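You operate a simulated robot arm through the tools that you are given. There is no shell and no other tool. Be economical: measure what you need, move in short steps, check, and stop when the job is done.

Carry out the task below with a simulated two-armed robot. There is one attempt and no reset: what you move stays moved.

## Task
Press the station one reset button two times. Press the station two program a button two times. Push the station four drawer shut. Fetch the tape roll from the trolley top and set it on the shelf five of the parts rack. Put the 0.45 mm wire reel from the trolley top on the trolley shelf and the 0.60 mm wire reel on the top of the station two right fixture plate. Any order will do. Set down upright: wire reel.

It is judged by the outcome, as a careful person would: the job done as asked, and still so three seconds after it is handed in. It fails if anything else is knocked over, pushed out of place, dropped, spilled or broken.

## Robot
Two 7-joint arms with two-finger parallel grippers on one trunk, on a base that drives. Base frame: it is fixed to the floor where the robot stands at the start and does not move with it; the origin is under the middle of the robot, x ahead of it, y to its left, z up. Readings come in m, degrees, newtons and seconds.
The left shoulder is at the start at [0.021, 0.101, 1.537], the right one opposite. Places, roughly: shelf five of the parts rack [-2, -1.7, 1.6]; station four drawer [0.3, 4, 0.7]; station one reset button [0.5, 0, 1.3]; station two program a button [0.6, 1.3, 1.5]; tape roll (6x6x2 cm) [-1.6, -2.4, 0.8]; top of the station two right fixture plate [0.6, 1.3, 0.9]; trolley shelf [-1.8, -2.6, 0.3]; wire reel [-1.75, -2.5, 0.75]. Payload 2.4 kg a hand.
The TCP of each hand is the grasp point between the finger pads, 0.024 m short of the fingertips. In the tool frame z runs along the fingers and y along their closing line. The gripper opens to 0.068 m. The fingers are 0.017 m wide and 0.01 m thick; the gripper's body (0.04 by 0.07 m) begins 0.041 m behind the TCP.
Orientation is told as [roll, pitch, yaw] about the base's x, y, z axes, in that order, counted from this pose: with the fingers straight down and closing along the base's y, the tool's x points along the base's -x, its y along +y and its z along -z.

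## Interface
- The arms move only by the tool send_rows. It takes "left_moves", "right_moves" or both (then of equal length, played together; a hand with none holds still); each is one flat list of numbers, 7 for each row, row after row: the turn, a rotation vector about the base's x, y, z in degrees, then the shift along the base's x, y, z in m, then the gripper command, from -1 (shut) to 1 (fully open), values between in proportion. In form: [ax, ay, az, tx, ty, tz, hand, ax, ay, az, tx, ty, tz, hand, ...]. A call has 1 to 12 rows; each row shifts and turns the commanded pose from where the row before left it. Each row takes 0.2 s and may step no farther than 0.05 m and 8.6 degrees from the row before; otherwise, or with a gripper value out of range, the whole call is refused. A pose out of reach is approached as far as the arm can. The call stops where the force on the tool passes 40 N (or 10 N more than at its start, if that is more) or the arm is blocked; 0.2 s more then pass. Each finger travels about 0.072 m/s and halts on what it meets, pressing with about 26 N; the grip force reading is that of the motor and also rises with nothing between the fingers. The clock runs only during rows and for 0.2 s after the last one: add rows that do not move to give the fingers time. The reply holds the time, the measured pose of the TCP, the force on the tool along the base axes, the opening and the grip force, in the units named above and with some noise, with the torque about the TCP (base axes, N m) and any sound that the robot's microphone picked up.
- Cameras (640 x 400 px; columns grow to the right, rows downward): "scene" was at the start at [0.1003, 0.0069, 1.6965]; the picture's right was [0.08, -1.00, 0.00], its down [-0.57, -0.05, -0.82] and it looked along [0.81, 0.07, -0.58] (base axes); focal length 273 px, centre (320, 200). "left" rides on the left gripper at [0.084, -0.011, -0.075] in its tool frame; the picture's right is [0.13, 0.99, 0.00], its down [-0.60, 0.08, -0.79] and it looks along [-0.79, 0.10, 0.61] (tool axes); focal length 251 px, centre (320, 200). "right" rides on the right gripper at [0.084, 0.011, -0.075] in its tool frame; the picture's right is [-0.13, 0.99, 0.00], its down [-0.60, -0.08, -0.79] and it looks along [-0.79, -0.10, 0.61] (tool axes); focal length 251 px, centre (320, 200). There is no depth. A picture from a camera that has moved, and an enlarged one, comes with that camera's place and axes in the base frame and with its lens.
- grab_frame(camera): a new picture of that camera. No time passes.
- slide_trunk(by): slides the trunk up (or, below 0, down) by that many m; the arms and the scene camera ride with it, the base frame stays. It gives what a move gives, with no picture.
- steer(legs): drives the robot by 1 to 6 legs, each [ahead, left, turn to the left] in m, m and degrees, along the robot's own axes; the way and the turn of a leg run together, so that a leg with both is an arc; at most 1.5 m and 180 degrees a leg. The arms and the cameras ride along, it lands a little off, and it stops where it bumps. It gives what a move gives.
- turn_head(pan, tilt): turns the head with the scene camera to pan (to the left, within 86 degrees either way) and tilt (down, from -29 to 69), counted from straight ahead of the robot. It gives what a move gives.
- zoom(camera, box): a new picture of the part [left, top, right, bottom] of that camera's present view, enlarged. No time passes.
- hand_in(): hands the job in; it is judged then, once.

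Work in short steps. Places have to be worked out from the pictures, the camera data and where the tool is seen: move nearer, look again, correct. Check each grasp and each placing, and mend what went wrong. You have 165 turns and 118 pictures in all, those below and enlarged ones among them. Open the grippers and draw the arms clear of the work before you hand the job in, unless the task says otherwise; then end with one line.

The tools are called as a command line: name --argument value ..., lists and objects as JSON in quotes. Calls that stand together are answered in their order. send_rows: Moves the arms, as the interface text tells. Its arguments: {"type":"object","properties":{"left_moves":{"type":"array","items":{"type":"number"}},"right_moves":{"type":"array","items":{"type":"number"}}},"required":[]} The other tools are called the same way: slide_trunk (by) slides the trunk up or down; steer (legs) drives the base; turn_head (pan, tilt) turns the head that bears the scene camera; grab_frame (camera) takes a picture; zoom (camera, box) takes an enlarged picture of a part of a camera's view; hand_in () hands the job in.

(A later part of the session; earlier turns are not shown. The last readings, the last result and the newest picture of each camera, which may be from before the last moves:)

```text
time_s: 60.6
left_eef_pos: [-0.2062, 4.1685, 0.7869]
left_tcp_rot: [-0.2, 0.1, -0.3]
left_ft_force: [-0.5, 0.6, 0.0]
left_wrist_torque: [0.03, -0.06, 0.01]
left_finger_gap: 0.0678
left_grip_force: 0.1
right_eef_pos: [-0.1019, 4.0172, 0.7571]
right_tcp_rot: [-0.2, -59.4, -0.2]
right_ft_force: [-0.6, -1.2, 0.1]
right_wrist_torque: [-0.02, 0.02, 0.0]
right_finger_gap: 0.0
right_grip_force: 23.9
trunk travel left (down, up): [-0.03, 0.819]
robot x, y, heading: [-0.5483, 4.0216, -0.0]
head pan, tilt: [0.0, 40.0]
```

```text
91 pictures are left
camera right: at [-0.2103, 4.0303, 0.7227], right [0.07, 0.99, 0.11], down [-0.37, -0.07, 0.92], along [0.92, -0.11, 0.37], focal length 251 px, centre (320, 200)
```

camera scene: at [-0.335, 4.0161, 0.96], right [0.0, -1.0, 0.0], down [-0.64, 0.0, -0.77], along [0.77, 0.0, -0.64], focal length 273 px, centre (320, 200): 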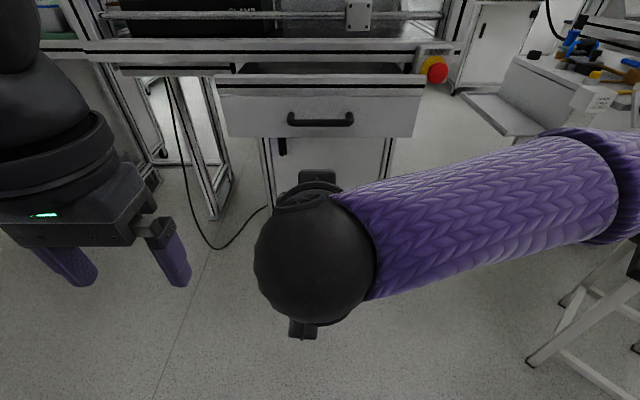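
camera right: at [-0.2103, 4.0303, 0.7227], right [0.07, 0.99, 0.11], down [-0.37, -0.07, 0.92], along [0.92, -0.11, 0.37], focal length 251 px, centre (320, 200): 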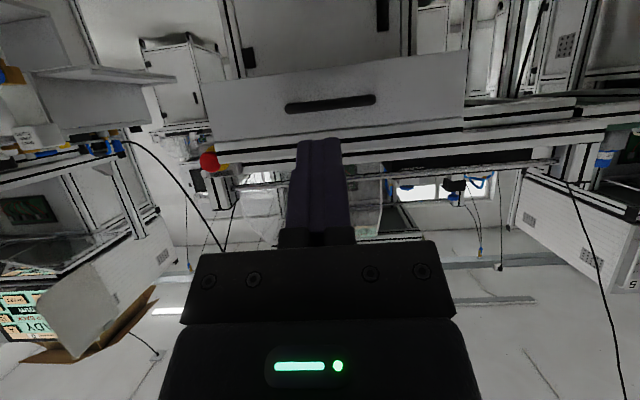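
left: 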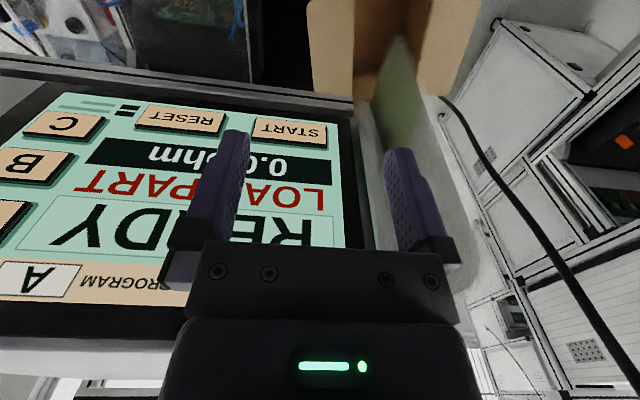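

Handle is at (0.20, 4.01, 0.73), panel from z≈0.68 to 0.81. I'll push just above the handle (contact z≈0.76), driving closer first.

steer --legs '[[0.25, 0, 0]]'

send_rows --right_moves '[0, 0, 0, 0.0, 0, 0.01, -1]'

grab_frame --camera "scene"

grab_frame --camera "right"

```text
time_s: 62.4
left_eef_pos: [0.0409, 4.1671, 0.7858]
left_tcp_rot: [-0.1, 0.1, -0.3]
left_ft_force: [-0.1, 0.0, -0.3]
left_wrist_torque: [0.0, 0.03, 0.01]
left_finger_gap: 0.0679
left_grip_force: 0.1
right_eef_pos: [0.1455, 4.015, 0.7592]
right_tcp_rot: [-0.2, -59.2, -0.3]
right_ft_force: [-0.2, -0.8, -0.7]
right_wrist_torque: [-0.01, 0.01, -0.01]
right_finger_gap: 0.0
right_grip_force: 23.9
trunk travel left (down, up): [-0.03, 0.819]
robot x, y, heading: [-0.3014, 4.0151, -0.6]
head pan, tilt: [0.0, 40.0]
```

```text
time_s: 62.8
left_eef_pos: [0.0405, 4.1663, 0.786]
left_tcp_rot: [-0.1, 0.0, -0.3]
left_ft_force: [-0.6, 0.1, 0.6]
left_wrist_torque: [-0.04, 0.04, -0.03]
left_finger_gap: 0.0681
left_grip_force: 0.0
right_eef_pos: [0.1438, 4.017, 0.7667]
right_tcp_rot: [-0.3, -59.2, -0.4]
right_ft_force: [0.6, 1.1, -0.7]
right_wrist_torque: [0.01, 0.01, -0.01]
right_finger_gap: 0.0
right_grip_force: 23.5
trunk travel left (down, up): [-0.03, 0.819]
robot x, y, heading: [-0.3025, 4.0152, -0.5]
head pan, tilt: [0.0, 40.0]
```

```text
90 pictures are left
camera scene: at [-0.0879, 4.0146, 0.96], right [-0.01, -1.0, 0.0], down [-0.64, 0.0, -0.77], along [0.77, 0.0, -0.64], focal length 273 px, centre (320, 200)
```

scene: 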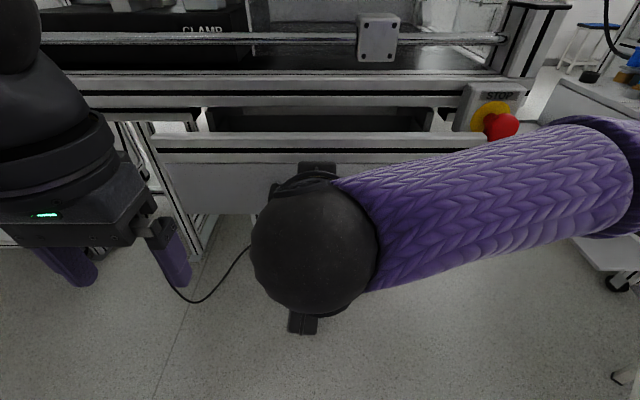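

```text
89 pictures are left
camera right: at [0.0365, 4.0286, 0.7323], right [0.08, 0.99, 0.11], down [-0.37, -0.07, 0.92], along [0.92, -0.11, 0.36], focal length 251 px, centre (320, 200)
```

right: 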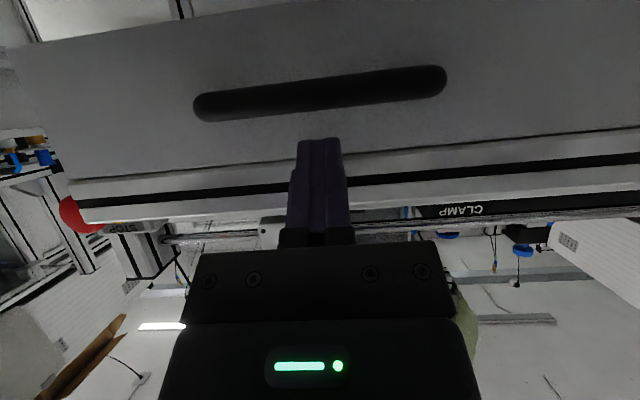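

The right forearm sticks out sideways toward the E-stop, so pushing like this would risk hitting it. I back up 0.25 m and shift left, then extend the arm straighter.

steer --legs '[[-0.25, 0.12, 0.5]]'

send_rows --right_moves '[0, 0, 0, 0.03, -0.03, 0.0, -1, 0, 0, 0, 0.03, -0.03, 0.0, -1, 0, 0, 0, 0.03, -0.03, 0.0, -1, 0, 0, 0, 0.03, -0.03, 0.0, -1, 0, 0, 0, 0.04, 0, 0.0, -1, 0, 0, 0, 0.04, 0, 0.0, -1]'

grab_frame --camera "scene"

```text
time_s: 64.7
left_eef_pos: [-0.2074, 4.2921, 0.7876]
left_tcp_rot: [0.0, 0.1, 0.1]
left_ft_force: [0.0, 0.1, 0.2]
left_wrist_torque: [-0.03, -0.03, 0.02]
left_finger_gap: 0.0679
left_grip_force: 0.1
right_eef_pos: [-0.1038, 4.1432, 0.7666]
right_tcp_rot: [-0.2, -59.2, 0.1]
right_ft_force: [0.0, 1.1, 0.4]
right_wrist_torque: [0.0, 0.02, 0.02]
right_finger_gap: 0.0001
right_grip_force: 23.5
trunk travel left (down, up): [-0.03, 0.819]
robot x, y, heading: [-0.5534, 4.1396, 0.1]
head pan, tilt: [0.0, 40.0]
```

```text
time_s: 66.1
left_eef_pos: [-0.209, 4.2918, 0.7865]
left_tcp_rot: [-0.1, 0.1, 0.3]
left_ft_force: [-0.1, 0.4, -0.4]
left_wrist_torque: [-0.03, 0.01, 0.0]
left_finger_gap: 0.0682
left_grip_force: 0.1
right_eef_pos: [0.0974, 4.0245, 0.7693]
right_tcp_rot: [-0.1, -59.3, 0.3]
right_ft_force: [-0.3, -0.4, -0.2]
right_wrist_torque: [0.04, 0.03, 0.03]
right_finger_gap: 0.0001
right_grip_force: 23.4
trunk travel left (down, up): [-0.03, 0.819]
robot x, y, heading: [-0.5509, 4.1375, 0.2]
head pan, tilt: [0.0, 40.0]
```

```text
88 pictures are left
camera scene: at [-0.3358, 4.1394, 0.96], right [0.0, -1.0, 0.0], down [-0.64, 0.0, -0.77], along [0.77, 0.0, -0.64], focal length 273 px, centre (320, 200)
```

scene: 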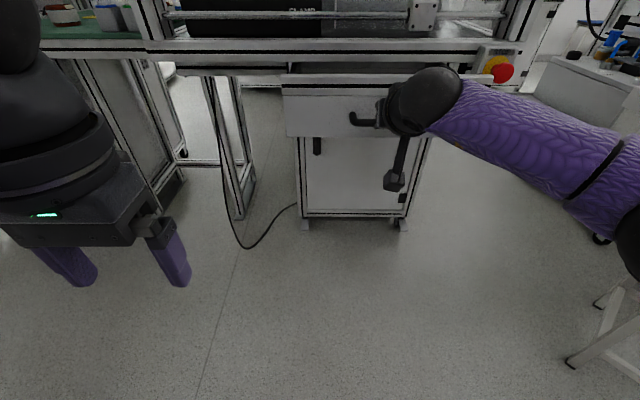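

Much better posture: the forearm now comes from behind. I extend 0.06 m more toward contact and check.

send_rows --right_moves '[0, 0, 0, 0.03, -0.005, 0.0, -1, 0, 0, 0, 0.03, 0, 0.0, -1, 0, 0, 0, 0.03, 0, 0.0, -1]'

grab_frame --camera "right"

```text
time_s: 66.9
left_eef_pos: [-0.207, 4.2928, 0.787]
left_tcp_rot: [-0.1, 0.2, 0.2]
left_ft_force: [-0.5, 0.2, 0.7]
left_wrist_torque: [-0.01, 0.02, -0.01]
left_finger_gap: 0.0681
left_grip_force: 0.1
right_eef_pos: [0.1576, 4.0187, 0.7684]
right_tcp_rot: [-0.1, -59.3, 0.3]
right_ft_force: [0.0, 0.3, -0.7]
right_wrist_torque: [-0.05, -0.01, 0.01]
right_finger_gap: 0.0
right_grip_force: 23.3
right hand out of reach, approached as far as the arm can: row 3
trunk travel left (down, up): [-0.03, 0.819]
robot x, y, heading: [-0.5479, 4.1373, -0.0]
head pan, tilt: [0.0, 40.0]
```

```text
87 pictures are left
camera right: at [0.0493, 4.0304, 0.7339], right [0.06, 0.99, 0.11], down [-0.37, -0.08, 0.92], along [0.93, -0.1, 0.37], focal length 251 px, centre (320, 200)
```

right: 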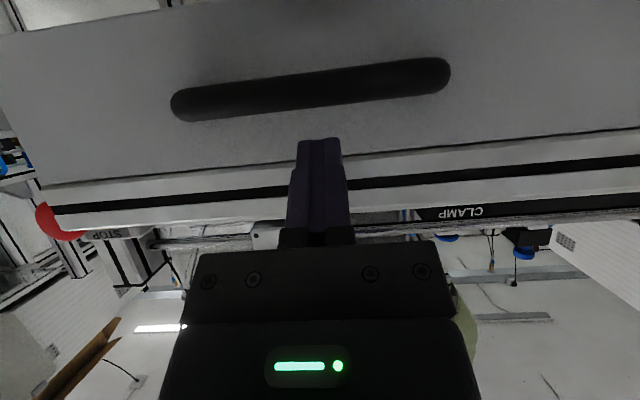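

The arm is near full reach (rel. 0.70), so I push with the base: 0.08 m first.

steer --legs '[[0.08, 0, 0]]'

grab_frame --camera "scene"

```text
time_s: 68.0
left_eef_pos: [-0.1288, 4.291, 0.7855]
left_tcp_rot: [-0.1, 0.1, 0.1]
left_ft_force: [0.5, 1.0, 0.6]
left_wrist_torque: [-0.01, 0.04, -0.01]
left_finger_gap: 0.0683
left_grip_force: 0.0
right_eef_pos: [0.2374, 4.0177, 0.7675]
right_tcp_rot: [-0.2, -59.3, 0.0]
right_ft_force: [-1.0, -0.3, -0.6]
right_wrist_torque: [0.02, 0.01, -0.01]
right_finger_gap: 0.0002
right_grip_force: 23.2
trunk travel left (down, up): [-0.03, 0.819]
robot x, y, heading: [-0.469, 4.1385, 0.3]
head pan, tilt: [0.0, 40.0]
```

```text
86 pictures are left
camera scene: at [-0.2557, 4.1392, 0.96], right [0.0, -1.0, 0.0], down [-0.64, 0.0, -0.77], along [0.77, 0.0, -0.64], focal length 273 px, centre (320, 200)
```

scene: 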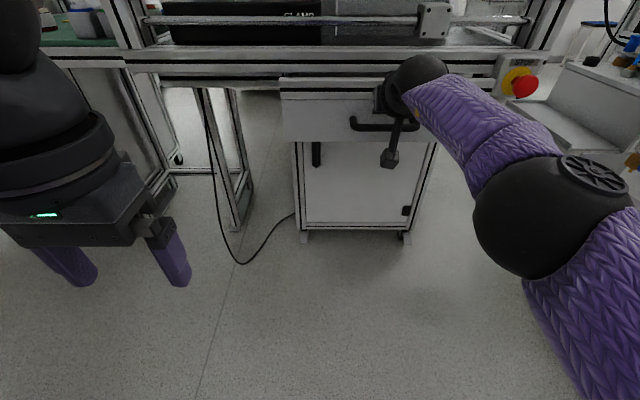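

Around contact now. I continue with the base in small increments.

steer --legs '[[0.05, 0, 0]]'

grab_frame --camera "scene"

```text
time_s: 68.9
left_eef_pos: [-0.078, 4.2916, 0.7864]
left_tcp_rot: [-0.1, 0.0, 0.1]
left_ft_force: [-0.5, 0.5, 0.1]
left_wrist_torque: [0.0, -0.02, -0.03]
left_finger_gap: 0.068
left_grip_force: 0.0
right_eef_pos: [0.2869, 4.0165, 0.7683]
right_tcp_rot: [-0.3, -59.3, -0.1]
right_ft_force: [0.3, 0.0, 0.1]
right_wrist_torque: [-0.02, -0.01, 0.04]
right_finger_gap: 0.0
right_grip_force: 23.9
trunk travel left (down, up): [-0.03, 0.819]
robot x, y, heading: [-0.4192, 4.1381, 0.1]
head pan, tilt: [0.0, 40.0]
```

```text
85 pictures are left
camera scene: at [-0.2057, 4.1392, 0.9599], right [0.0, -1.0, 0.0], down [-0.64, 0.0, -0.77], along [0.77, 0.0, -0.64], focal length 273 px, centre (320, 200)
```

scene: 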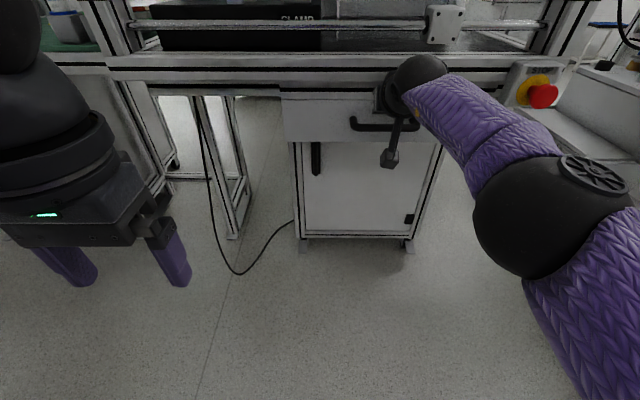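

The drawer is moving in. Another 0.04 m.

steer --legs '[[0.04, 0, 0]]'

grab_frame --camera "scene"

```text
time_s: 69.8
left_eef_pos: [-0.0555, 4.2907, 0.7883]
left_tcp_rot: [0.0, 0.0, -0.2]
left_ft_force: [-0.4, -0.7, -0.2]
left_wrist_torque: [-0.03, 0.03, 0.01]
left_finger_gap: 0.0679
left_grip_force: 0.1
right_eef_pos: [0.3058, 4.0166, 0.7694]
right_tcp_rot: [-0.1, -59.0, -0.1]
right_ft_force: [-32.8, 0.9, 7.2]
right_wrist_torque: [-0.11, -1.69, -0.24]
right_finger_gap: 0.0
right_grip_force: 23.9
trunk travel left (down, up): [-0.03, 0.819]
robot x, y, heading: [-0.3908, 4.1404, -0.3]
head pan, tilt: [0.0, 40.0]
stopped in leg 1: the force on the tool passed its limit at 213 N (the readings are from after the stop); the commanded pose is now the measured one
```

```text
84 pictures are left
camera scene: at [-0.1851, 4.1388, 0.9609], right [0.0, -1.0, 0.0], down [-0.64, 0.0, -0.77], along [0.77, 0.0, -0.64], focal length 273 px, centre (320, 200)
```

scene: 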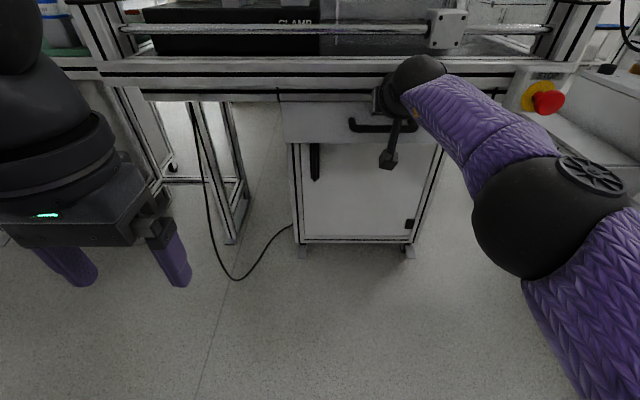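

The torque indicates the hand body touched the bench rail, not the drawer's end stop. I back off and view how far the drawer is.

steer --legs '[[-0.12, 0, 0]]'

grab_frame --camera "right"

grab_frame --camera "scene"

```text
time_s: 71.0
left_eef_pos: [-0.172, 4.2907, 0.7861]
left_tcp_rot: [0.0, 0.2, -0.1]
left_ft_force: [-0.2, 0.2, 0.2]
left_wrist_torque: [0.02, -0.03, -0.01]
left_finger_gap: 0.0681
left_grip_force: 0.1
right_eef_pos: [0.1908, 4.0156, 0.7654]
right_tcp_rot: [-0.2, -58.5, -0.2]
right_ft_force: [0.0, -0.4, 0.3]
right_wrist_torque: [-0.01, 0.02, 0.01]
right_finger_gap: 0.0
right_grip_force: 23.4
trunk travel left (down, up): [-0.03, 0.819]
robot x, y, heading: [-0.5116, 4.1369, -0.5]
head pan, tilt: [0.0, 40.0]
```

```text
83 pictures are left
camera right: at [0.0823, 4.0287, 0.732], right [0.07, 0.99, 0.11], down [-0.36, -0.08, 0.93], along [0.93, -0.11, 0.35], focal length 251 px, centre (320, 200)
```

right: 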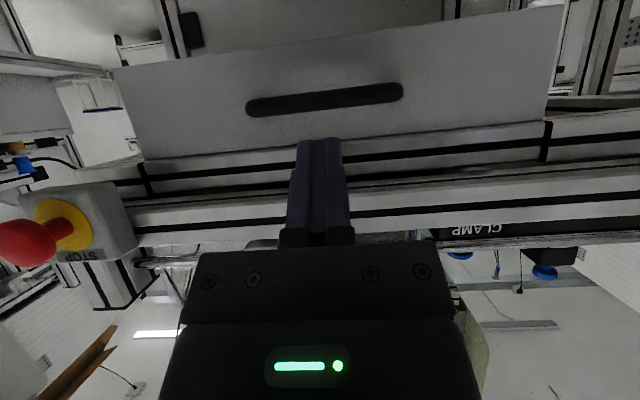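

```text
82 pictures are left
camera scene: at [-0.3005, 4.1389, 0.9599], right [0.0, -1.0, 0.0], down [-0.64, 0.0, -0.77], along [0.77, 0.0, -0.64], focal length 273 px, centre (320, 200)
```

scene: 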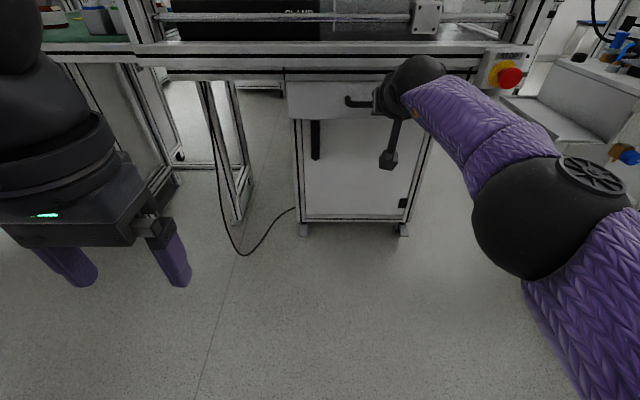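

Zooming to see whether the front is flush with the cabinet.

zoom --camera "right" --box '[100, 0, 600, 260]'

zoom --camera "scene" --box '[260, 30, 460, 155]'

```text
1.28 times, centred on (350, 130) of right
camera zoom: at [0.0823, 4.0287, 0.732], right [0.07, 0.99, 0.11], down [-0.36, -0.08, 0.93], along [0.93, -0.11, 0.35], focal length 322 px, centre (282, 290)
```

zoom: 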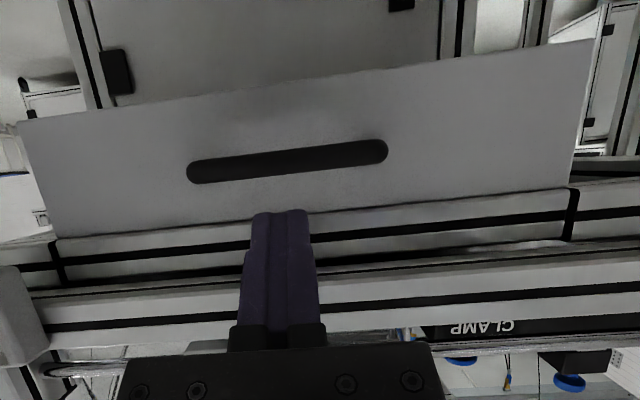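

```text
3.20 times, centred on (360, 92) of scene
camera zoom: at [-0.3005, 4.1389, 0.9599], right [0.0, -1.0, 0.0], down [-0.64, 0.0, -0.77], along [0.77, 0.0, -0.64], focal length 873 px, centre (192, 544)
```

zoom: 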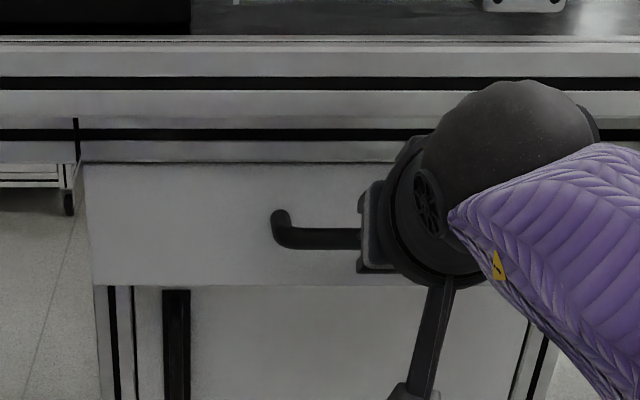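

It looks nearly flush. To be sure, I'll press again gently, lower down on the handle bar so the hand clears the rail, using the arm for force control.

send_rows --right_moves '[0, 0, 0, -0.03, 0, -0.015, -1, 0, 0, 0, -0.03, 0, -0.014, -1]'

steer --legs '[[0.11, 0, 0.5]]'

send_rows --right_moves '[0, 0, 0, 0.005, 0, 0, -1, 0, 0, 0, 0.005, 0, 0, -1, 0, 0, 0, 0.005, 0, 0, -1, 0, 0, 0, 0.005, 0, 0, -1, 0, 0, 0, 0.005, 0, 0, -1, 0, 0, 0, 0.005, 0, 0, -1]'

grab_frame --camera "right"

```text
time_s: 71.6
left_eef_pos: [-0.1723, 4.2902, 0.7857]
left_tcp_rot: [0.1, 0.2, -0.2]
left_ft_force: [-0.9, -0.2, 0.3]
left_wrist_torque: [-0.03, 0.0, 0.01]
left_finger_gap: 0.068
left_grip_force: 0.0
right_eef_pos: [0.1303, 4.0174, 0.7379]
right_tcp_rot: [-0.1, -58.7, -0.3]
right_ft_force: [0.0, 0.4, -0.2]
right_wrist_torque: [0.0, -0.01, -0.03]
right_finger_gap: 0.0
right_grip_force: 23.8
trunk travel left (down, up): [-0.03, 0.819]
robot x, y, heading: [-0.5137, 4.1393, -0.2]
head pan, tilt: [0.0, 40.0]
```

```text
time_s: 72.8
left_eef_pos: [-0.0655, 4.2945, 0.7854]
left_tcp_rot: [0.0, 0.1, 0.4]
left_ft_force: [-0.5, -0.4, 0.4]
left_wrist_torque: [0.03, -0.01, 0.0]
left_finger_gap: 0.0675
left_grip_force: 0.0
right_eef_pos: [0.2394, 4.0232, 0.7362]
right_tcp_rot: [-0.2, -58.7, 0.4]
right_ft_force: [-0.1, 0.8, -0.1]
right_wrist_torque: [0.01, 0.0, 0.02]
right_finger_gap: 0.0
right_grip_force: 24.1
trunk travel left (down, up): [-0.03, 0.819]
robot x, y, heading: [-0.4051, 4.1388, 0.3]
head pan, tilt: [0.0, 40.0]
```

```text
time_s: 74.2
left_eef_pos: [-0.065, 4.2948, 0.7871]
left_tcp_rot: [0.0, 0.3, 0.3]
left_ft_force: [0.5, 0.1, 0.4]
left_wrist_torque: [-0.02, -0.01, 0.0]
left_finger_gap: 0.0679
left_grip_force: 0.0
right_eef_pos: [0.2691, 4.0236, 0.7357]
right_tcp_rot: [-0.2, -58.6, 0.3]
right_ft_force: [0.1, 0.3, -0.4]
right_wrist_torque: [0.01, 0.0, -0.01]
right_finger_gap: 0.0001
right_grip_force: 24.0
trunk travel left (down, up): [-0.03, 0.819]
robot x, y, heading: [-0.408, 4.1411, 0.4]
head pan, tilt: [0.0, 40.0]
```

```text
79 pictures are left
camera right: at [0.1601, 4.0351, 0.7034], right [0.06, 0.99, 0.11], down [-0.36, -0.08, 0.93], along [0.93, -0.1, 0.35], focal length 251 px, centre (320, 200)
```

right: 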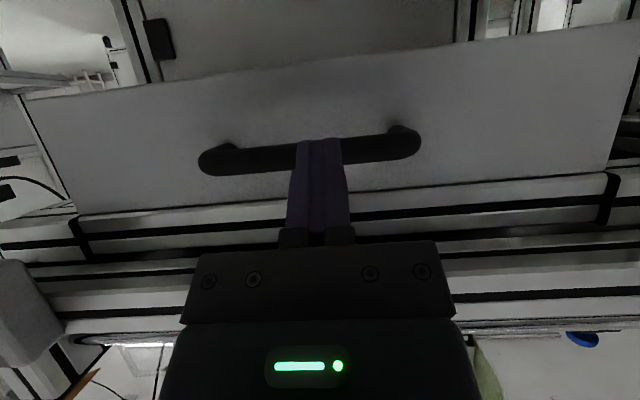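

Aimed at the handle bar, no contact yet. Continue in 5 mm rows.

send_rows --right_moves '[0, 0, 0, 0.005, 0, 0, -1, 0, 0, 0, 0.005, 0, 0, -1, 0, 0, 0, 0.005, 0, 0, -1, 0, 0, 0, 0.005, 0, 0, -1, 0, 0, 0, 0.005, 0, 0, -1, 0, 0, 0, 0.005, 0, 0, -1]'

grab_frame --camera "right"

```text
time_s: 74.7
left_eef_pos: [-0.0692, 4.2931, 0.7852]
left_tcp_rot: [0.0, 0.0, 0.2]
left_ft_force: [-0.2, 0.1, 0.1]
left_wrist_torque: [-0.02, 0.0, 0.0]
left_finger_gap: 0.0679
left_grip_force: 0.0
right_eef_pos: [0.2709, 4.0246, 0.7373]
right_tcp_rot: [0.0, -58.4, 0.2]
right_ft_force: [-25.6, -0.5, 6.1]
right_wrist_torque: [-0.08, -0.03, 0.01]
right_finger_gap: 0.0001
right_grip_force: 23.3
trunk travel left (down, up): [-0.03, 0.819]
robot x, y, heading: [-0.4073, 4.139, 0.0]
head pan, tilt: [0.0, 40.0]
stopped in row 2 (right hand): the force on the tool passed its limit at 48 N (the readings are from after the stop); the commanded pose is now the measured one
```

```text
78 pictures are left
camera right: at [0.162, 4.0353, 0.7039], right [0.06, 0.99, 0.11], down [-0.36, -0.08, 0.93], along [0.93, -0.1, 0.35], focal length 251 px, centre (320, 200)
```

right: 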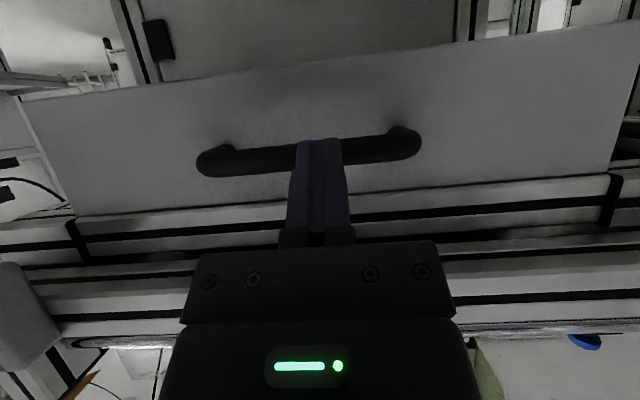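

48 N at the handle with no movement: the drawer is at its stop, shut. I retract, raise the trunk, back out and drive down the aisle toward the trolley.

send_rows --right_moves '[0, 0, 0, -0.04, 0, 0, -1, 0, 0, 0, -0.05, 0, 0, -1, 0, 0, 0, -0.05, 0, 0, -1]'

steer --legs '[[-0.35, 0, 0]]'

slide_trunk --by 0.4

grab_frame --camera "scene"

```text
time_s: 75.5
left_eef_pos: [-0.0655, 4.2939, 0.7851]
left_tcp_rot: [-0.1, 0.3, 0.3]
left_ft_force: [0.5, 0.2, 0.0]
left_wrist_torque: [-0.01, 0.01, 0.01]
left_finger_gap: 0.0681
left_grip_force: 0.0
right_eef_pos: [0.1316, 4.0242, 0.7347]
right_tcp_rot: [0.1, -58.2, 0.1]
right_ft_force: [-0.4, 0.4, -0.8]
right_wrist_torque: [0.01, -0.01, -0.03]
right_finger_gap: 0.0001
right_grip_force: 24.2
trunk travel left (down, up): [-0.03, 0.819]
robot x, y, heading: [-0.4064, 4.1426, 0.3]
head pan, tilt: [0.0, 40.0]
```

```text
time_s: 77.8
left_eef_pos: [-0.4205, 4.2902, 0.7865]
left_tcp_rot: [0.0, 0.2, 0.0]
left_ft_force: [-0.6, 0.4, -0.7]
left_wrist_torque: [-0.01, 0.0, -0.01]
left_finger_gap: 0.068
left_grip_force: 0.1
right_eef_pos: [-0.2222, 4.0214, 0.7344]
right_tcp_rot: [-0.1, -58.1, -0.1]
right_ft_force: [-0.5, 0.7, -0.1]
right_wrist_torque: [-0.02, -0.01, -0.02]
right_finger_gap: 0.0003
right_grip_force: 23.4
trunk travel left (down, up): [-0.03, 0.819]
robot x, y, heading: [-0.7623, 4.1376, -0.1]
head pan, tilt: [0.0, 40.0]
```

```text
time_s: 81.6
left_eef_pos: [-0.4205, 4.2904, 1.1862]
left_tcp_rot: [0.0, 0.2, 0.0]
left_ft_force: [-0.7, 0.2, 0.0]
left_wrist_torque: [-0.02, -0.01, -0.03]
left_finger_gap: 0.068
left_grip_force: 0.1
right_eef_pos: [-0.2225, 4.0206, 1.1337]
right_tcp_rot: [0.0, -58.1, -0.1]
right_ft_force: [-0.5, 0.5, -0.6]
right_wrist_torque: [-0.01, 0.02, -0.03]
right_finger_gap: 0.0
right_grip_force: 23.7
trunk travel left (down, up): [-0.43, 0.419]
robot x, y, heading: [-0.761, 4.1354, -0.2]
head pan, tilt: [0.0, 40.0]
```

```text
77 pictures are left
camera scene: at [-0.6487, 4.1384, 1.3685], right [0.0, -1.0, 0.0], down [-0.64, 0.0, -0.77], along [0.77, 0.0, -0.64], focal length 273 px, centre (320, 200)
```

scene: 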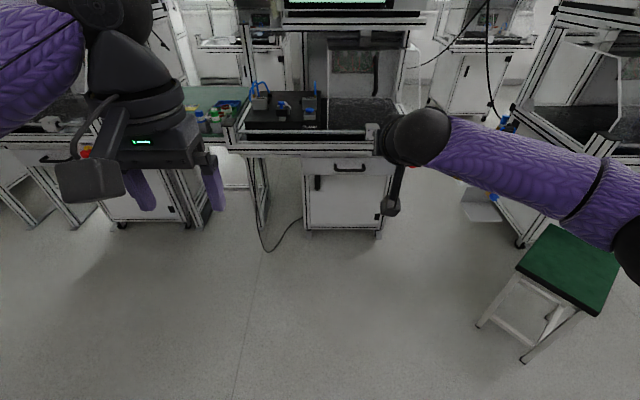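

Drawer is visibly closed. I strafe right along the aisle to y≈0 and look toward the trolley.

steer --legs '[[-0.12, 0, 0], [0, -1.4, 0], [0, -1.4, 0], [0, -1.4, 0]]'

slide_trunk --by 0.4

turn_head --pan -86 --tilt 25

grab_frame --camera "scene"

```text
time_s: 102.7
left_eef_pos: [-0.5018, 0.0795, 1.1859]
left_tcp_rot: [0.0, 0.2, 0.7]
left_ft_force: [0.5, 0.0, 0.6]
left_wrist_torque: [0.03, -0.01, -0.03]
left_finger_gap: 0.0678
left_grip_force: 0.1
right_eef_pos: [-0.3008, -0.1873, 1.1346]
right_tcp_rot: [0.0, -58.1, 0.5]
right_ft_force: [1.0, -0.5, -0.4]
right_wrist_torque: [0.02, 0.03, 0.01]
right_finger_gap: 0.0
right_grip_force: 23.5
trunk travel left (down, up): [-0.43, 0.419]
robot x, y, heading: [-0.8441, -0.0768, 0.3]
head pan, tilt: [0.0, 40.0]
```

```text
time_s: 106.5
left_eef_pos: [-0.5025, 0.0801, 1.5856]
left_tcp_rot: [0.0, 0.2, 0.6]
left_ft_force: [0.0, 0.0, 0.0]
left_wrist_torque: [-0.03, 0.02, 0.01]
left_finger_gap: 0.0679
left_grip_force: 0.1
right_eef_pos: [-0.302, -0.1871, 1.5339]
right_tcp_rot: [-0.1, -58.2, 0.6]
right_ft_force: [0.2, 0.0, 0.0]
right_wrist_torque: [0.01, 0.02, -0.01]
right_finger_gap: 0.0
right_grip_force: 23.7
trunk travel left (down, up): [-0.83, 0.019]
robot x, y, heading: [-0.8406, -0.075, 0.6]
head pan, tilt: [0.0, 40.0]
```

```text
time_s: 108.1
left_eef_pos: [-0.5015, 0.0798, 1.586]
left_tcp_rot: [0.1, 0.2, 0.6]
left_ft_force: [0.7, 0.5, 0.8]
left_wrist_torque: [0.03, 0.01, 0.02]
left_finger_gap: 0.0681
left_grip_force: 0.1
right_eef_pos: [-0.3014, -0.1879, 1.5339]
right_tcp_rot: [0.0, -58.2, 0.6]
right_ft_force: [0.1, 0.0, 1.0]
right_wrist_torque: [0.01, 0.0, -0.02]
right_finger_gap: 0.0
right_grip_force: 23.8
trunk travel left (down, up): [-0.83, 0.019]
robot x, y, heading: [-0.8406, -0.0741, 0.6]
head pan, tilt: [-85.9, 25.0]
```

```text
76 pictures are left
camera scene: at [-0.8231, -0.1669, 1.7925], right [-1.0, -0.08, 0.0], down [-0.03, 0.42, -0.91], along [0.07, -0.9, -0.42], focal length 273 px, centre (320, 200)
```

scene: 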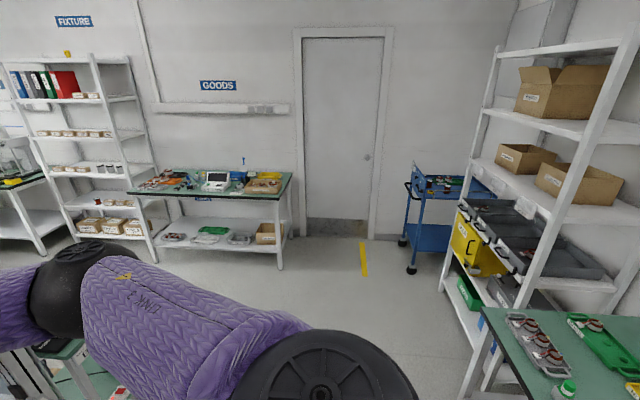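

The blue trolley is in the corner, beside the white parts rack. I drive to about (-0.85, -2.1), turn to face -x, and look.

steer --legs '[[0, -1.4, 0], [0, 0, 180], [0, 0.55, 0]]'

turn_head --pan 0 --tilt 38

grab_frame --camera "scene"

```text
time_s: 125.0
left_eef_pos: [-1.2209, -2.1369, 1.5868]
left_tcp_rot: [0.0, 0.1, 176.8]
left_ft_force: [0.4, 0.2, -0.5]
left_wrist_torque: [0.0, 0.05, 0.03]
left_finger_gap: 0.0679
left_grip_force: 0.0
right_eef_pos: [-1.4033, -1.8558, 1.5344]
right_tcp_rot: [0.0, -58.1, 176.8]
right_ft_force: [-1.2, -0.3, -0.2]
right_wrist_torque: [0.02, 0.0, -0.01]
right_finger_gap: 0.0
right_grip_force: 23.7
trunk travel left (down, up): [-0.83, 0.019]
robot x, y, heading: [-0.8727, -2.0075, 176.8]
head pan, tilt: [-85.9, 25.0]
```

```text
time_s: 126.6
left_eef_pos: [-1.2207, -2.1374, 1.5867]
left_tcp_rot: [0.1, 0.2, 176.8]
left_ft_force: [0.6, -0.3, 0.5]
left_wrist_torque: [0.02, 0.0, 0.0]
left_finger_gap: 0.068
left_grip_force: 0.1
right_eef_pos: [-1.4032, -1.856, 1.5345]
right_tcp_rot: [0.0, -58.1, 176.7]
right_ft_force: [1.0, -0.6, -0.2]
right_wrist_torque: [0.01, 0.04, -0.02]
right_finger_gap: 0.0001
right_grip_force: 23.9
trunk travel left (down, up): [-0.83, 0.019]
robot x, y, heading: [-0.8696, -2.0022, 176.8]
head pan, tilt: [0.0, 38.0]
```

```text
75 pictures are left
camera scene: at [-0.9652, -1.9987, 1.7722], right [0.06, 1.0, 0.0], down [0.61, -0.03, -0.79], along [-0.79, 0.04, -0.62], focal length 273 px, centre (320, 200)
```

scene: 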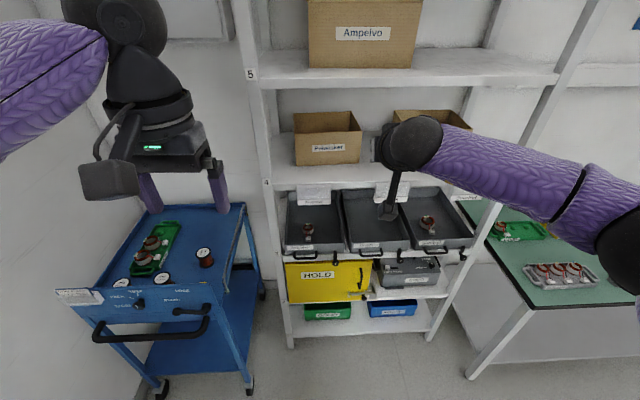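

Rack shelf 5 is the one with the Ampelvo box; the trolley is to the left. Zoom on the trolley top.

zoom --camera "scene" --box '[50, 200, 290, 350]'

```text
2.67 times, centred on (170, 275) of scene
camera zoom: at [-0.9652, -1.9987, 1.7722], right [0.06, 1.0, 0.0], down [0.61, -0.03, -0.79], along [-0.79, 0.04, -0.62], focal length 727 px, centre (720, 0)
```

zoom: 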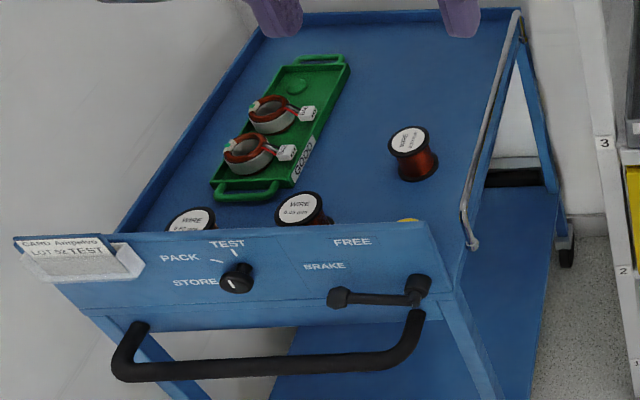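

Three labelled reels stand on the tray and something yellow sits behind the panel. I square up, move in front of the trolley, and fold the right hand back to pointing down.

send_rows --right_moves '[-0.45, -8.29, 0, 0.027, 0, 0, 1, -0.45, -8.29, 0, 0.027, 0, 0, 1, -0.45, -8.29, 0, 0.027, 0, 0, 1, -0.45, -8.29, 0, 0.027, 0, 0, 1, -0.45, -8.29, 0, 0.027, 0, 0, 1, -0.45, -8.29, 0, 0.027, 0, 0, 1, -0.45, -8.29, 0, 0.027, 0, 0, 1]'

steer --legs '[[0, 0, 3.2], [0.23, 0.5, 0]]'

turn_head --pan 0 --tilt 55

grab_frame --camera "scene"

```text
time_s: 128.2
left_eef_pos: [-1.2219, -2.1362, 1.5858]
left_tcp_rot: [0.1, 0.2, 176.8]
left_ft_force: [-0.2, 0.1, -0.3]
left_wrist_torque: [-0.03, -0.01, 0.01]
left_finger_gap: 0.0679
left_grip_force: 0.1
right_eef_pos: [-1.2135, -1.857, 1.5332]
right_tcp_rot: [0.0, 0.1, 176.9]
right_ft_force: [0.0, 0.1, 0.3]
right_wrist_torque: [0.01, -0.02, 0.01]
right_finger_gap: 0.0678
right_grip_force: 0.1
trunk travel left (down, up): [-0.83, 0.019]
robot x, y, heading: [-0.8734, -2.0026, 176.9]
head pan, tilt: [0.0, 38.0]
```

```text
time_s: 131.8
left_eef_pos: [-1.4426, -2.6509, 1.5856]
left_tcp_rot: [0.1, 0.2, -180.0]
left_ft_force: [0.2, -0.5, -0.1]
left_wrist_torque: [-0.02, 0.01, 0.0]
left_finger_gap: 0.0683
left_grip_force: 0.0
right_eef_pos: [-1.452, -2.3711, 1.5331]
right_tcp_rot: [-0.1, 0.0, -180.0]
right_ft_force: [0.2, 0.5, -0.3]
right_wrist_torque: [0.02, 0.02, 0.03]
right_finger_gap: 0.068
right_grip_force: 0.0
trunk travel left (down, up): [-0.83, 0.019]
robot x, y, heading: [-1.1007, -2.4992, -180.0]
head pan, tilt: [0.0, 38.0]
```

```text
time_s: 132.6
left_eef_pos: [-1.4414, -2.6507, 1.5855]
left_tcp_rot: [0.0, 0.1, -179.9]
left_ft_force: [-0.3, -0.6, -0.2]
left_wrist_torque: [0.04, -0.01, 0.01]
left_finger_gap: 0.068
left_grip_force: 0.2
right_eef_pos: [-1.4512, -2.3699, 1.5327]
right_tcp_rot: [-0.1, -0.1, -179.9]
right_ft_force: [0.0, 0.1, -0.1]
right_wrist_torque: [0.04, 0.01, 0.02]
right_finger_gap: 0.0681
right_grip_force: 0.1
trunk travel left (down, up): [-0.83, 0.019]
robot x, y, heading: [-1.1025, -2.4973, -179.7]
head pan, tilt: [0.0, 55.0]
```

```text
73 pictures are left
camera scene: at [-1.1805, -2.498, 1.7486], right [0.0, 1.0, 0.0], down [0.82, 0.0, -0.57], along [-0.57, 0.0, -0.82], focal length 273 px, centre (320, 200)
```

scene: 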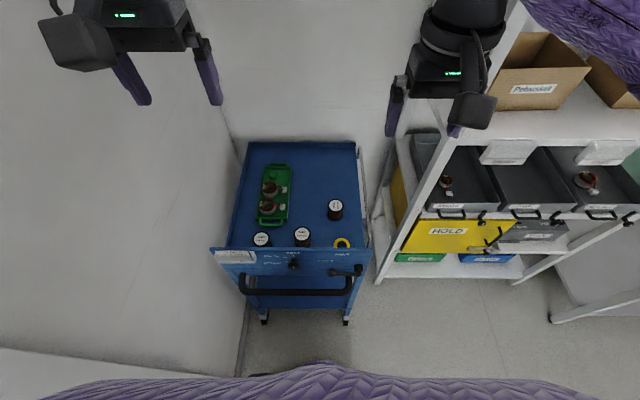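

zoom --camera "scene" --box '[200, 130, 392, 250]'

zoom --camera "scene" --box '[245, 190, 365, 265]'

```text
3.33 times, centred on (296, 190) of scene
camera zoom: at [-1.1805, -2.498, 1.7486], right [0.0, 1.0, 0.0], down [0.82, 0.0, -0.57], along [-0.57, 0.0, -0.82], focal length 909 px, centre (400, 233)
```

zoom: 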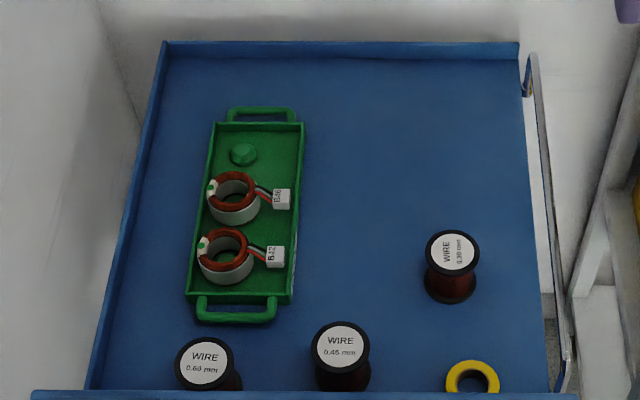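

```text
5.33 times, centred on (305, 228) of scene
camera zoom: at [-1.1805, -2.498, 1.7486], right [0.0, 1.0, 0.0], down [0.82, 0.0, -0.57], along [-0.57, 0.0, -0.82], focal length 1454 px, centre (400, 53)
```

zoom: 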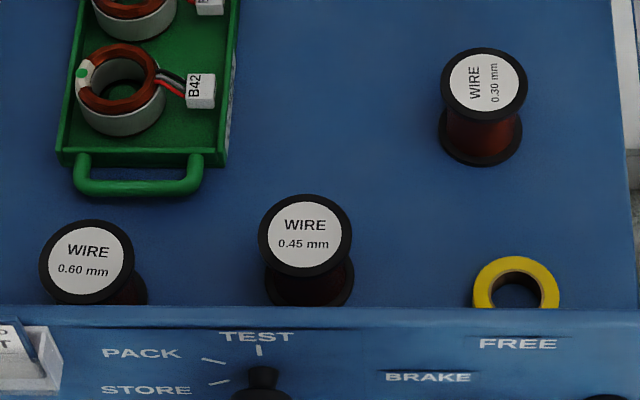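

Identified: left reel 0.60 mm, middle 0.45 mm, right-back 0.30 mm (leave), yellow tape at right-front. I lower the trunk to get hand views and better heights.

slide_trunk --by -0.4

grab_frame --camera "right"

grab_frame --camera "scene"

```text
time_s: 136.4
left_eef_pos: [-1.4422, -2.6499, 1.1869]
left_tcp_rot: [0.0, 0.1, -179.9]
left_ft_force: [-0.4, 0.5, 0.4]
left_wrist_torque: [0.02, -0.01, 0.0]
left_finger_gap: 0.068
left_grip_force: 0.0
right_eef_pos: [-1.4506, -2.3697, 1.134]
right_tcp_rot: [-0.1, 0.0, -179.9]
right_ft_force: [0.0, -0.2, -0.2]
right_wrist_torque: [0.02, -0.03, 0.01]
right_finger_gap: 0.0683
right_grip_force: 0.0
trunk travel left (down, up): [-0.43, 0.419]
robot x, y, heading: [-1.0991, -2.4968, -179.9]
head pan, tilt: [0.0, 55.0]
```

```text
70 pictures are left
camera right: at [-1.368, -2.381, 1.2082], right [-0.13, -0.99, 0.0], down [-0.6, 0.08, 0.79], along [-0.79, 0.1, -0.61], focal length 251 px, centre (320, 200)
```

right: 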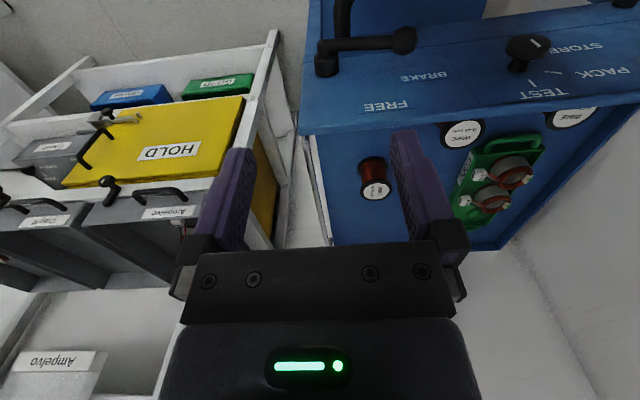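

```text
69 pictures are left
camera scene: at [-1.1977, -2.4983, 1.3479], right [0.0, 1.0, 0.0], down [0.82, 0.0, -0.57], along [-0.57, 0.0, -0.82], focal length 273 px, centre (320, 200)
```

scene: 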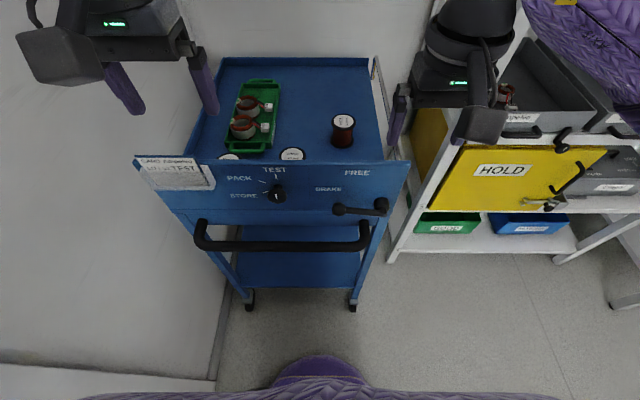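

Triangulation: reel tops ≈z 0.91, tray ≈0.85, panel top ≈1.0 at x≈-1.53; 0.45 reel at (-1.613, -2.555), 0.60 at (-1.60, -2.70), tape at (-1.616, -2.42). The hand camera would hit the panel unless I yaw the hand 90°. I move in a little and yaw the left hand.

steer --legs '[[0.1, -0.05, 0]]'

send_rows --left_moves '[0, 0, 8.2, -0.005, 0.003, 0, 1, 0, 0, 8.2, -0.005, 0.003, 0, 1, 0, 0, 8.2, -0.005, 0.003, 0, 1, 0, 0, 8.2, -0.005, 0.003, 0, 1, 0, 0, 8.2, -0.005, 0.003, 0, 1, 0, 0, 8.2, -0.005, 0.003, 0, 1, 0, 0, 8.2, -0.005, 0.003, 0, 1, 0, 0, 8.2, -0.005, 0.003, 0, 1, 0, 0, 8.2, -0.005, 0.003, 0, 1, 0, 0, 8.2, -0.005, 0.003, 0, 1, 0, 0, 8.0, -0.005, 0.003, 0, 1]'

grab_frame --camera "left"

grab_frame --camera "scene"

```text
time_s: 137.6
left_eef_pos: [-1.5428, -2.5988, 1.186]
left_tcp_rot: [0.0, 0.2, 179.9]
left_ft_force: [-0.2, 0.5, 0.4]
left_wrist_torque: [-0.03, -0.01, 0.01]
left_finger_gap: 0.0679
left_grip_force: 0.1
right_eef_pos: [-1.5532, -2.3199, 1.133]
right_tcp_rot: [-0.1, 0.1, 179.9]
right_ft_force: [-0.2, 0.4, -0.3]
right_wrist_torque: [-0.03, 0.01, 0.02]
right_finger_gap: 0.0679
right_grip_force: 0.0
trunk travel left (down, up): [-0.43, 0.419]
robot x, y, heading: [-1.2008, -2.4497, 180.1]
head pan, tilt: [0.0, 55.0]
```

```text
time_s: 140.0
left_eef_pos: [-1.5974, -2.5659, 1.1854]
left_tcp_rot: [-0.1, 0.2, -89.8]
left_ft_force: [-0.4, 0.0, 0.7]
left_wrist_torque: [0.01, 0.02, 0.0]
left_finger_gap: 0.068
left_grip_force: 0.0
right_eef_pos: [-1.5516, -2.3194, 1.1343]
right_tcp_rot: [-0.1, 0.0, 180.0]
right_ft_force: [0.1, 0.3, 0.4]
right_wrist_torque: [0.0, 0.01, 0.02]
right_finger_gap: 0.0679
right_grip_force: 0.1
trunk travel left (down, up): [-0.43, 0.419]
robot x, y, heading: [-1.1972, -2.4477, 180.1]
head pan, tilt: [0.0, 55.0]
```

```text
68 pictures are left
camera left: at [-1.6092, -2.4831, 1.259], right [0.99, 0.13, 0.0], down [0.08, -0.61, 0.79], along [0.1, -0.78, -0.61], focal length 251 px, centre (320, 200)
```

left: 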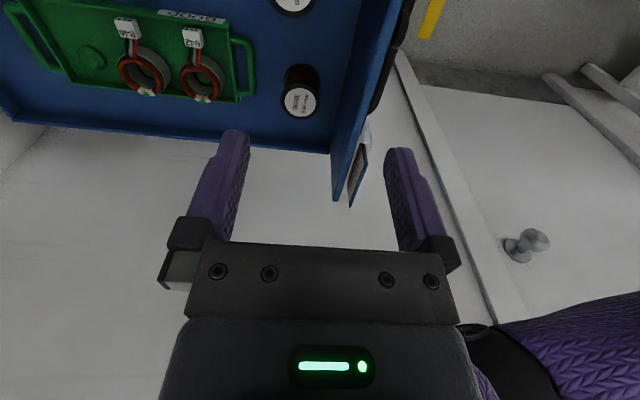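

```text
67 pictures are left
camera scene: at [-1.2978, -2.4477, 1.3479], right [0.0, 1.0, 0.0], down [0.82, 0.0, -0.57], along [-0.57, 0.0, -0.82], focal length 273 px, centre (320, 200)
```

scene: 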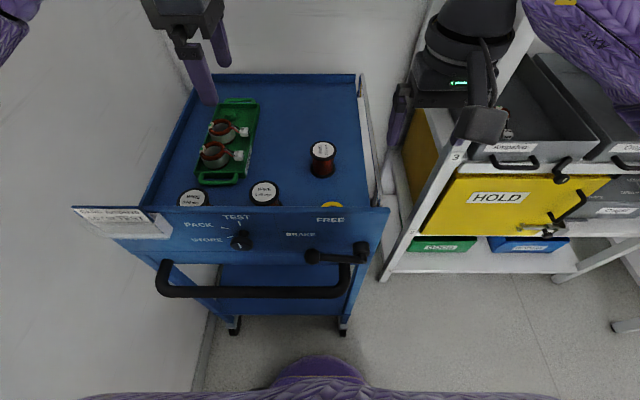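

0.45 reel re-measured at (-1.611, -2.554, top 0.925). I align the left hand above it, stop ~5 cm over the top, and look.

send_rows --left_moves '[0, 0, 0, -0.0136, 0.012, -0.04, 1, 0, 0, 0, 0, 0, -0.045, 1, 0, 0, 0, 0, 0, -0.045, 1, 0, 0, 0, 0, 0, -0.045, 1]'

grab_frame --camera "left"

grab_frame --camera "scene"

```text
time_s: 141.0
left_eef_pos: [-1.6109, -2.5545, 1.0096]
left_tcp_rot: [0.0, 0.2, -90.1]
left_ft_force: [0.1, 1.1, 0.2]
left_wrist_torque: [-0.01, 0.0, 0.02]
left_finger_gap: 0.0679
left_grip_force: 0.0
right_eef_pos: [-1.5518, -2.3197, 1.1328]
right_tcp_rot: [0.0, -0.1, 179.8]
right_ft_force: [0.6, 0.1, 0.4]
right_wrist_torque: [0.02, -0.02, -0.02]
right_finger_gap: 0.0684
right_grip_force: 0.1
trunk travel left (down, up): [-0.43, 0.419]
robot x, y, heading: [-1.1988, -2.4514, 180.1]
head pan, tilt: [0.0, 55.0]
```

```text
66 pictures are left
camera left: at [-1.6215, -2.4717, 1.0832], right [0.99, 0.13, 0.0], down [0.08, -0.61, 0.79], along [0.1, -0.78, -0.61], focal length 251 px, centre (320, 200)
```

left: 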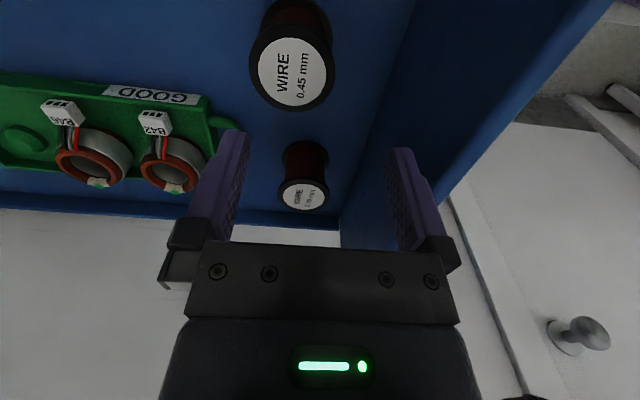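

```text
65 pictures are left
camera scene: at [-1.2979, -2.4477, 1.3479], right [0.0, 1.0, 0.0], down [0.82, 0.0, -0.57], along [-0.57, 0.0, -0.82], focal length 273 px, centre (320, 200)
```

scene: 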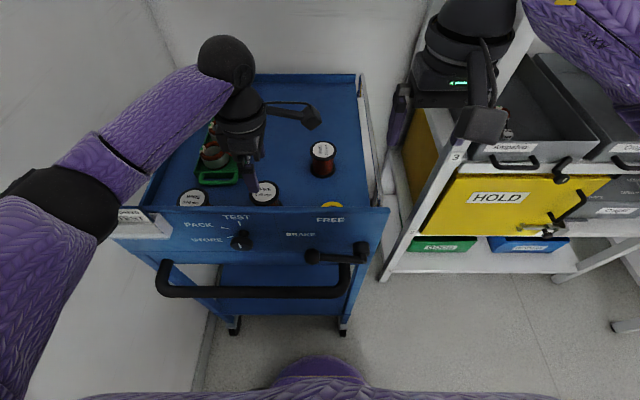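

Refined: 0.45 reel at (-1.630, -2.559), top ≈0.903. I shift and descend to straddle the top flange, and check.

send_rows --left_moves '[0, 0, 0, -0.019, -0.005, -0.02, 1, 0, 0, 0, 0, 0, -0.03, 1, 0, 0, 0, 0, 0, -0.025, 1]'

grab_frame --camera "left"

```text
time_s: 141.8
left_eef_pos: [-1.6287, -2.5609, 0.9344]
left_tcp_rot: [0.0, 0.1, -90.1]
left_ft_force: [0.0, 1.1, -0.3]
left_wrist_torque: [-0.02, 0.02, -0.01]
left_finger_gap: 0.0682
left_grip_force: 0.1
right_eef_pos: [-1.5511, -2.3199, 1.1332]
right_tcp_rot: [-0.1, 0.0, 179.8]
right_ft_force: [-0.3, 0.4, 0.0]
right_wrist_torque: [0.0, 0.02, 0.01]
right_finger_gap: 0.0678
right_grip_force: 0.0
trunk travel left (down, up): [-0.43, 0.419]
robot x, y, heading: [-1.1959, -2.4497, 179.8]
head pan, tilt: [0.0, 55.0]
```

```text
64 pictures are left
camera left: at [-1.6399, -2.4769, 1.0087], right [0.99, 0.13, 0.0], down [0.08, -0.61, 0.79], along [0.1, -0.79, -0.61], focal length 251 px, centre (320, 200)
```

left: 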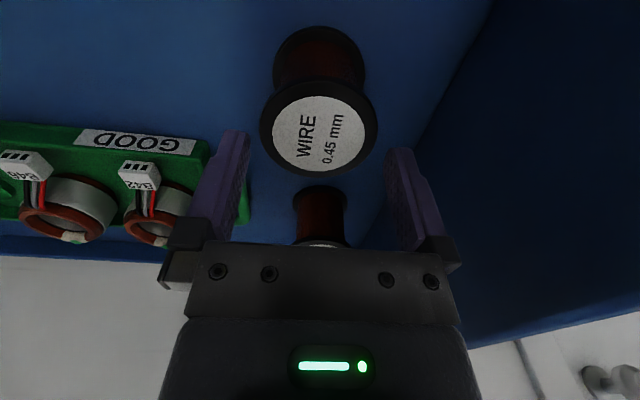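

Alignment is within 3 mm. I descend to z≈0.873 and close.

send_rows --left_moves '[0, 0, 0, -0.001, 0.002, -0.02, 1, 0, 0, 0, 0, 0, -0.02, 1, 0, 0, 0, 0, 0, -0.021, 1]'

grab_frame --camera "left"

```text
time_s: 142.6
left_eef_pos: [-1.6315, -2.5567, 0.8741]
left_tcp_rot: [-0.1, 0.1, -89.9]
left_ft_force: [0.7, -0.1, -0.7]
left_wrist_torque: [0.01, 0.0, -0.01]
left_finger_gap: 0.0678
left_grip_force: 0.2
right_eef_pos: [-1.5511, -2.3199, 1.1334]
right_tcp_rot: [-0.2, 0.1, 179.8]
right_ft_force: [0.6, -0.1, -0.6]
right_wrist_torque: [-0.01, 0.0, 0.02]
right_finger_gap: 0.0681
right_grip_force: 0.0
trunk travel left (down, up): [-0.43, 0.419]
robot x, y, heading: [-1.1992, -2.4478, 179.9]
head pan, tilt: [0.0, 55.0]
```

```text
63 pictures are left
camera left: at [-1.6416, -2.4734, 0.9484], right [0.99, 0.13, 0.0], down [0.08, -0.61, 0.79], along [0.1, -0.79, -0.61], focal length 251 px, centre (320, 200)
```

left: 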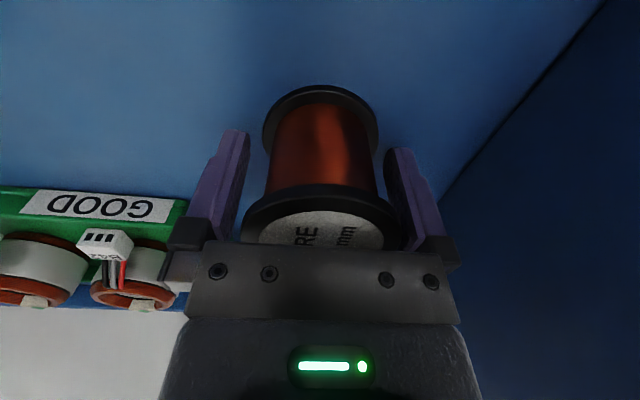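

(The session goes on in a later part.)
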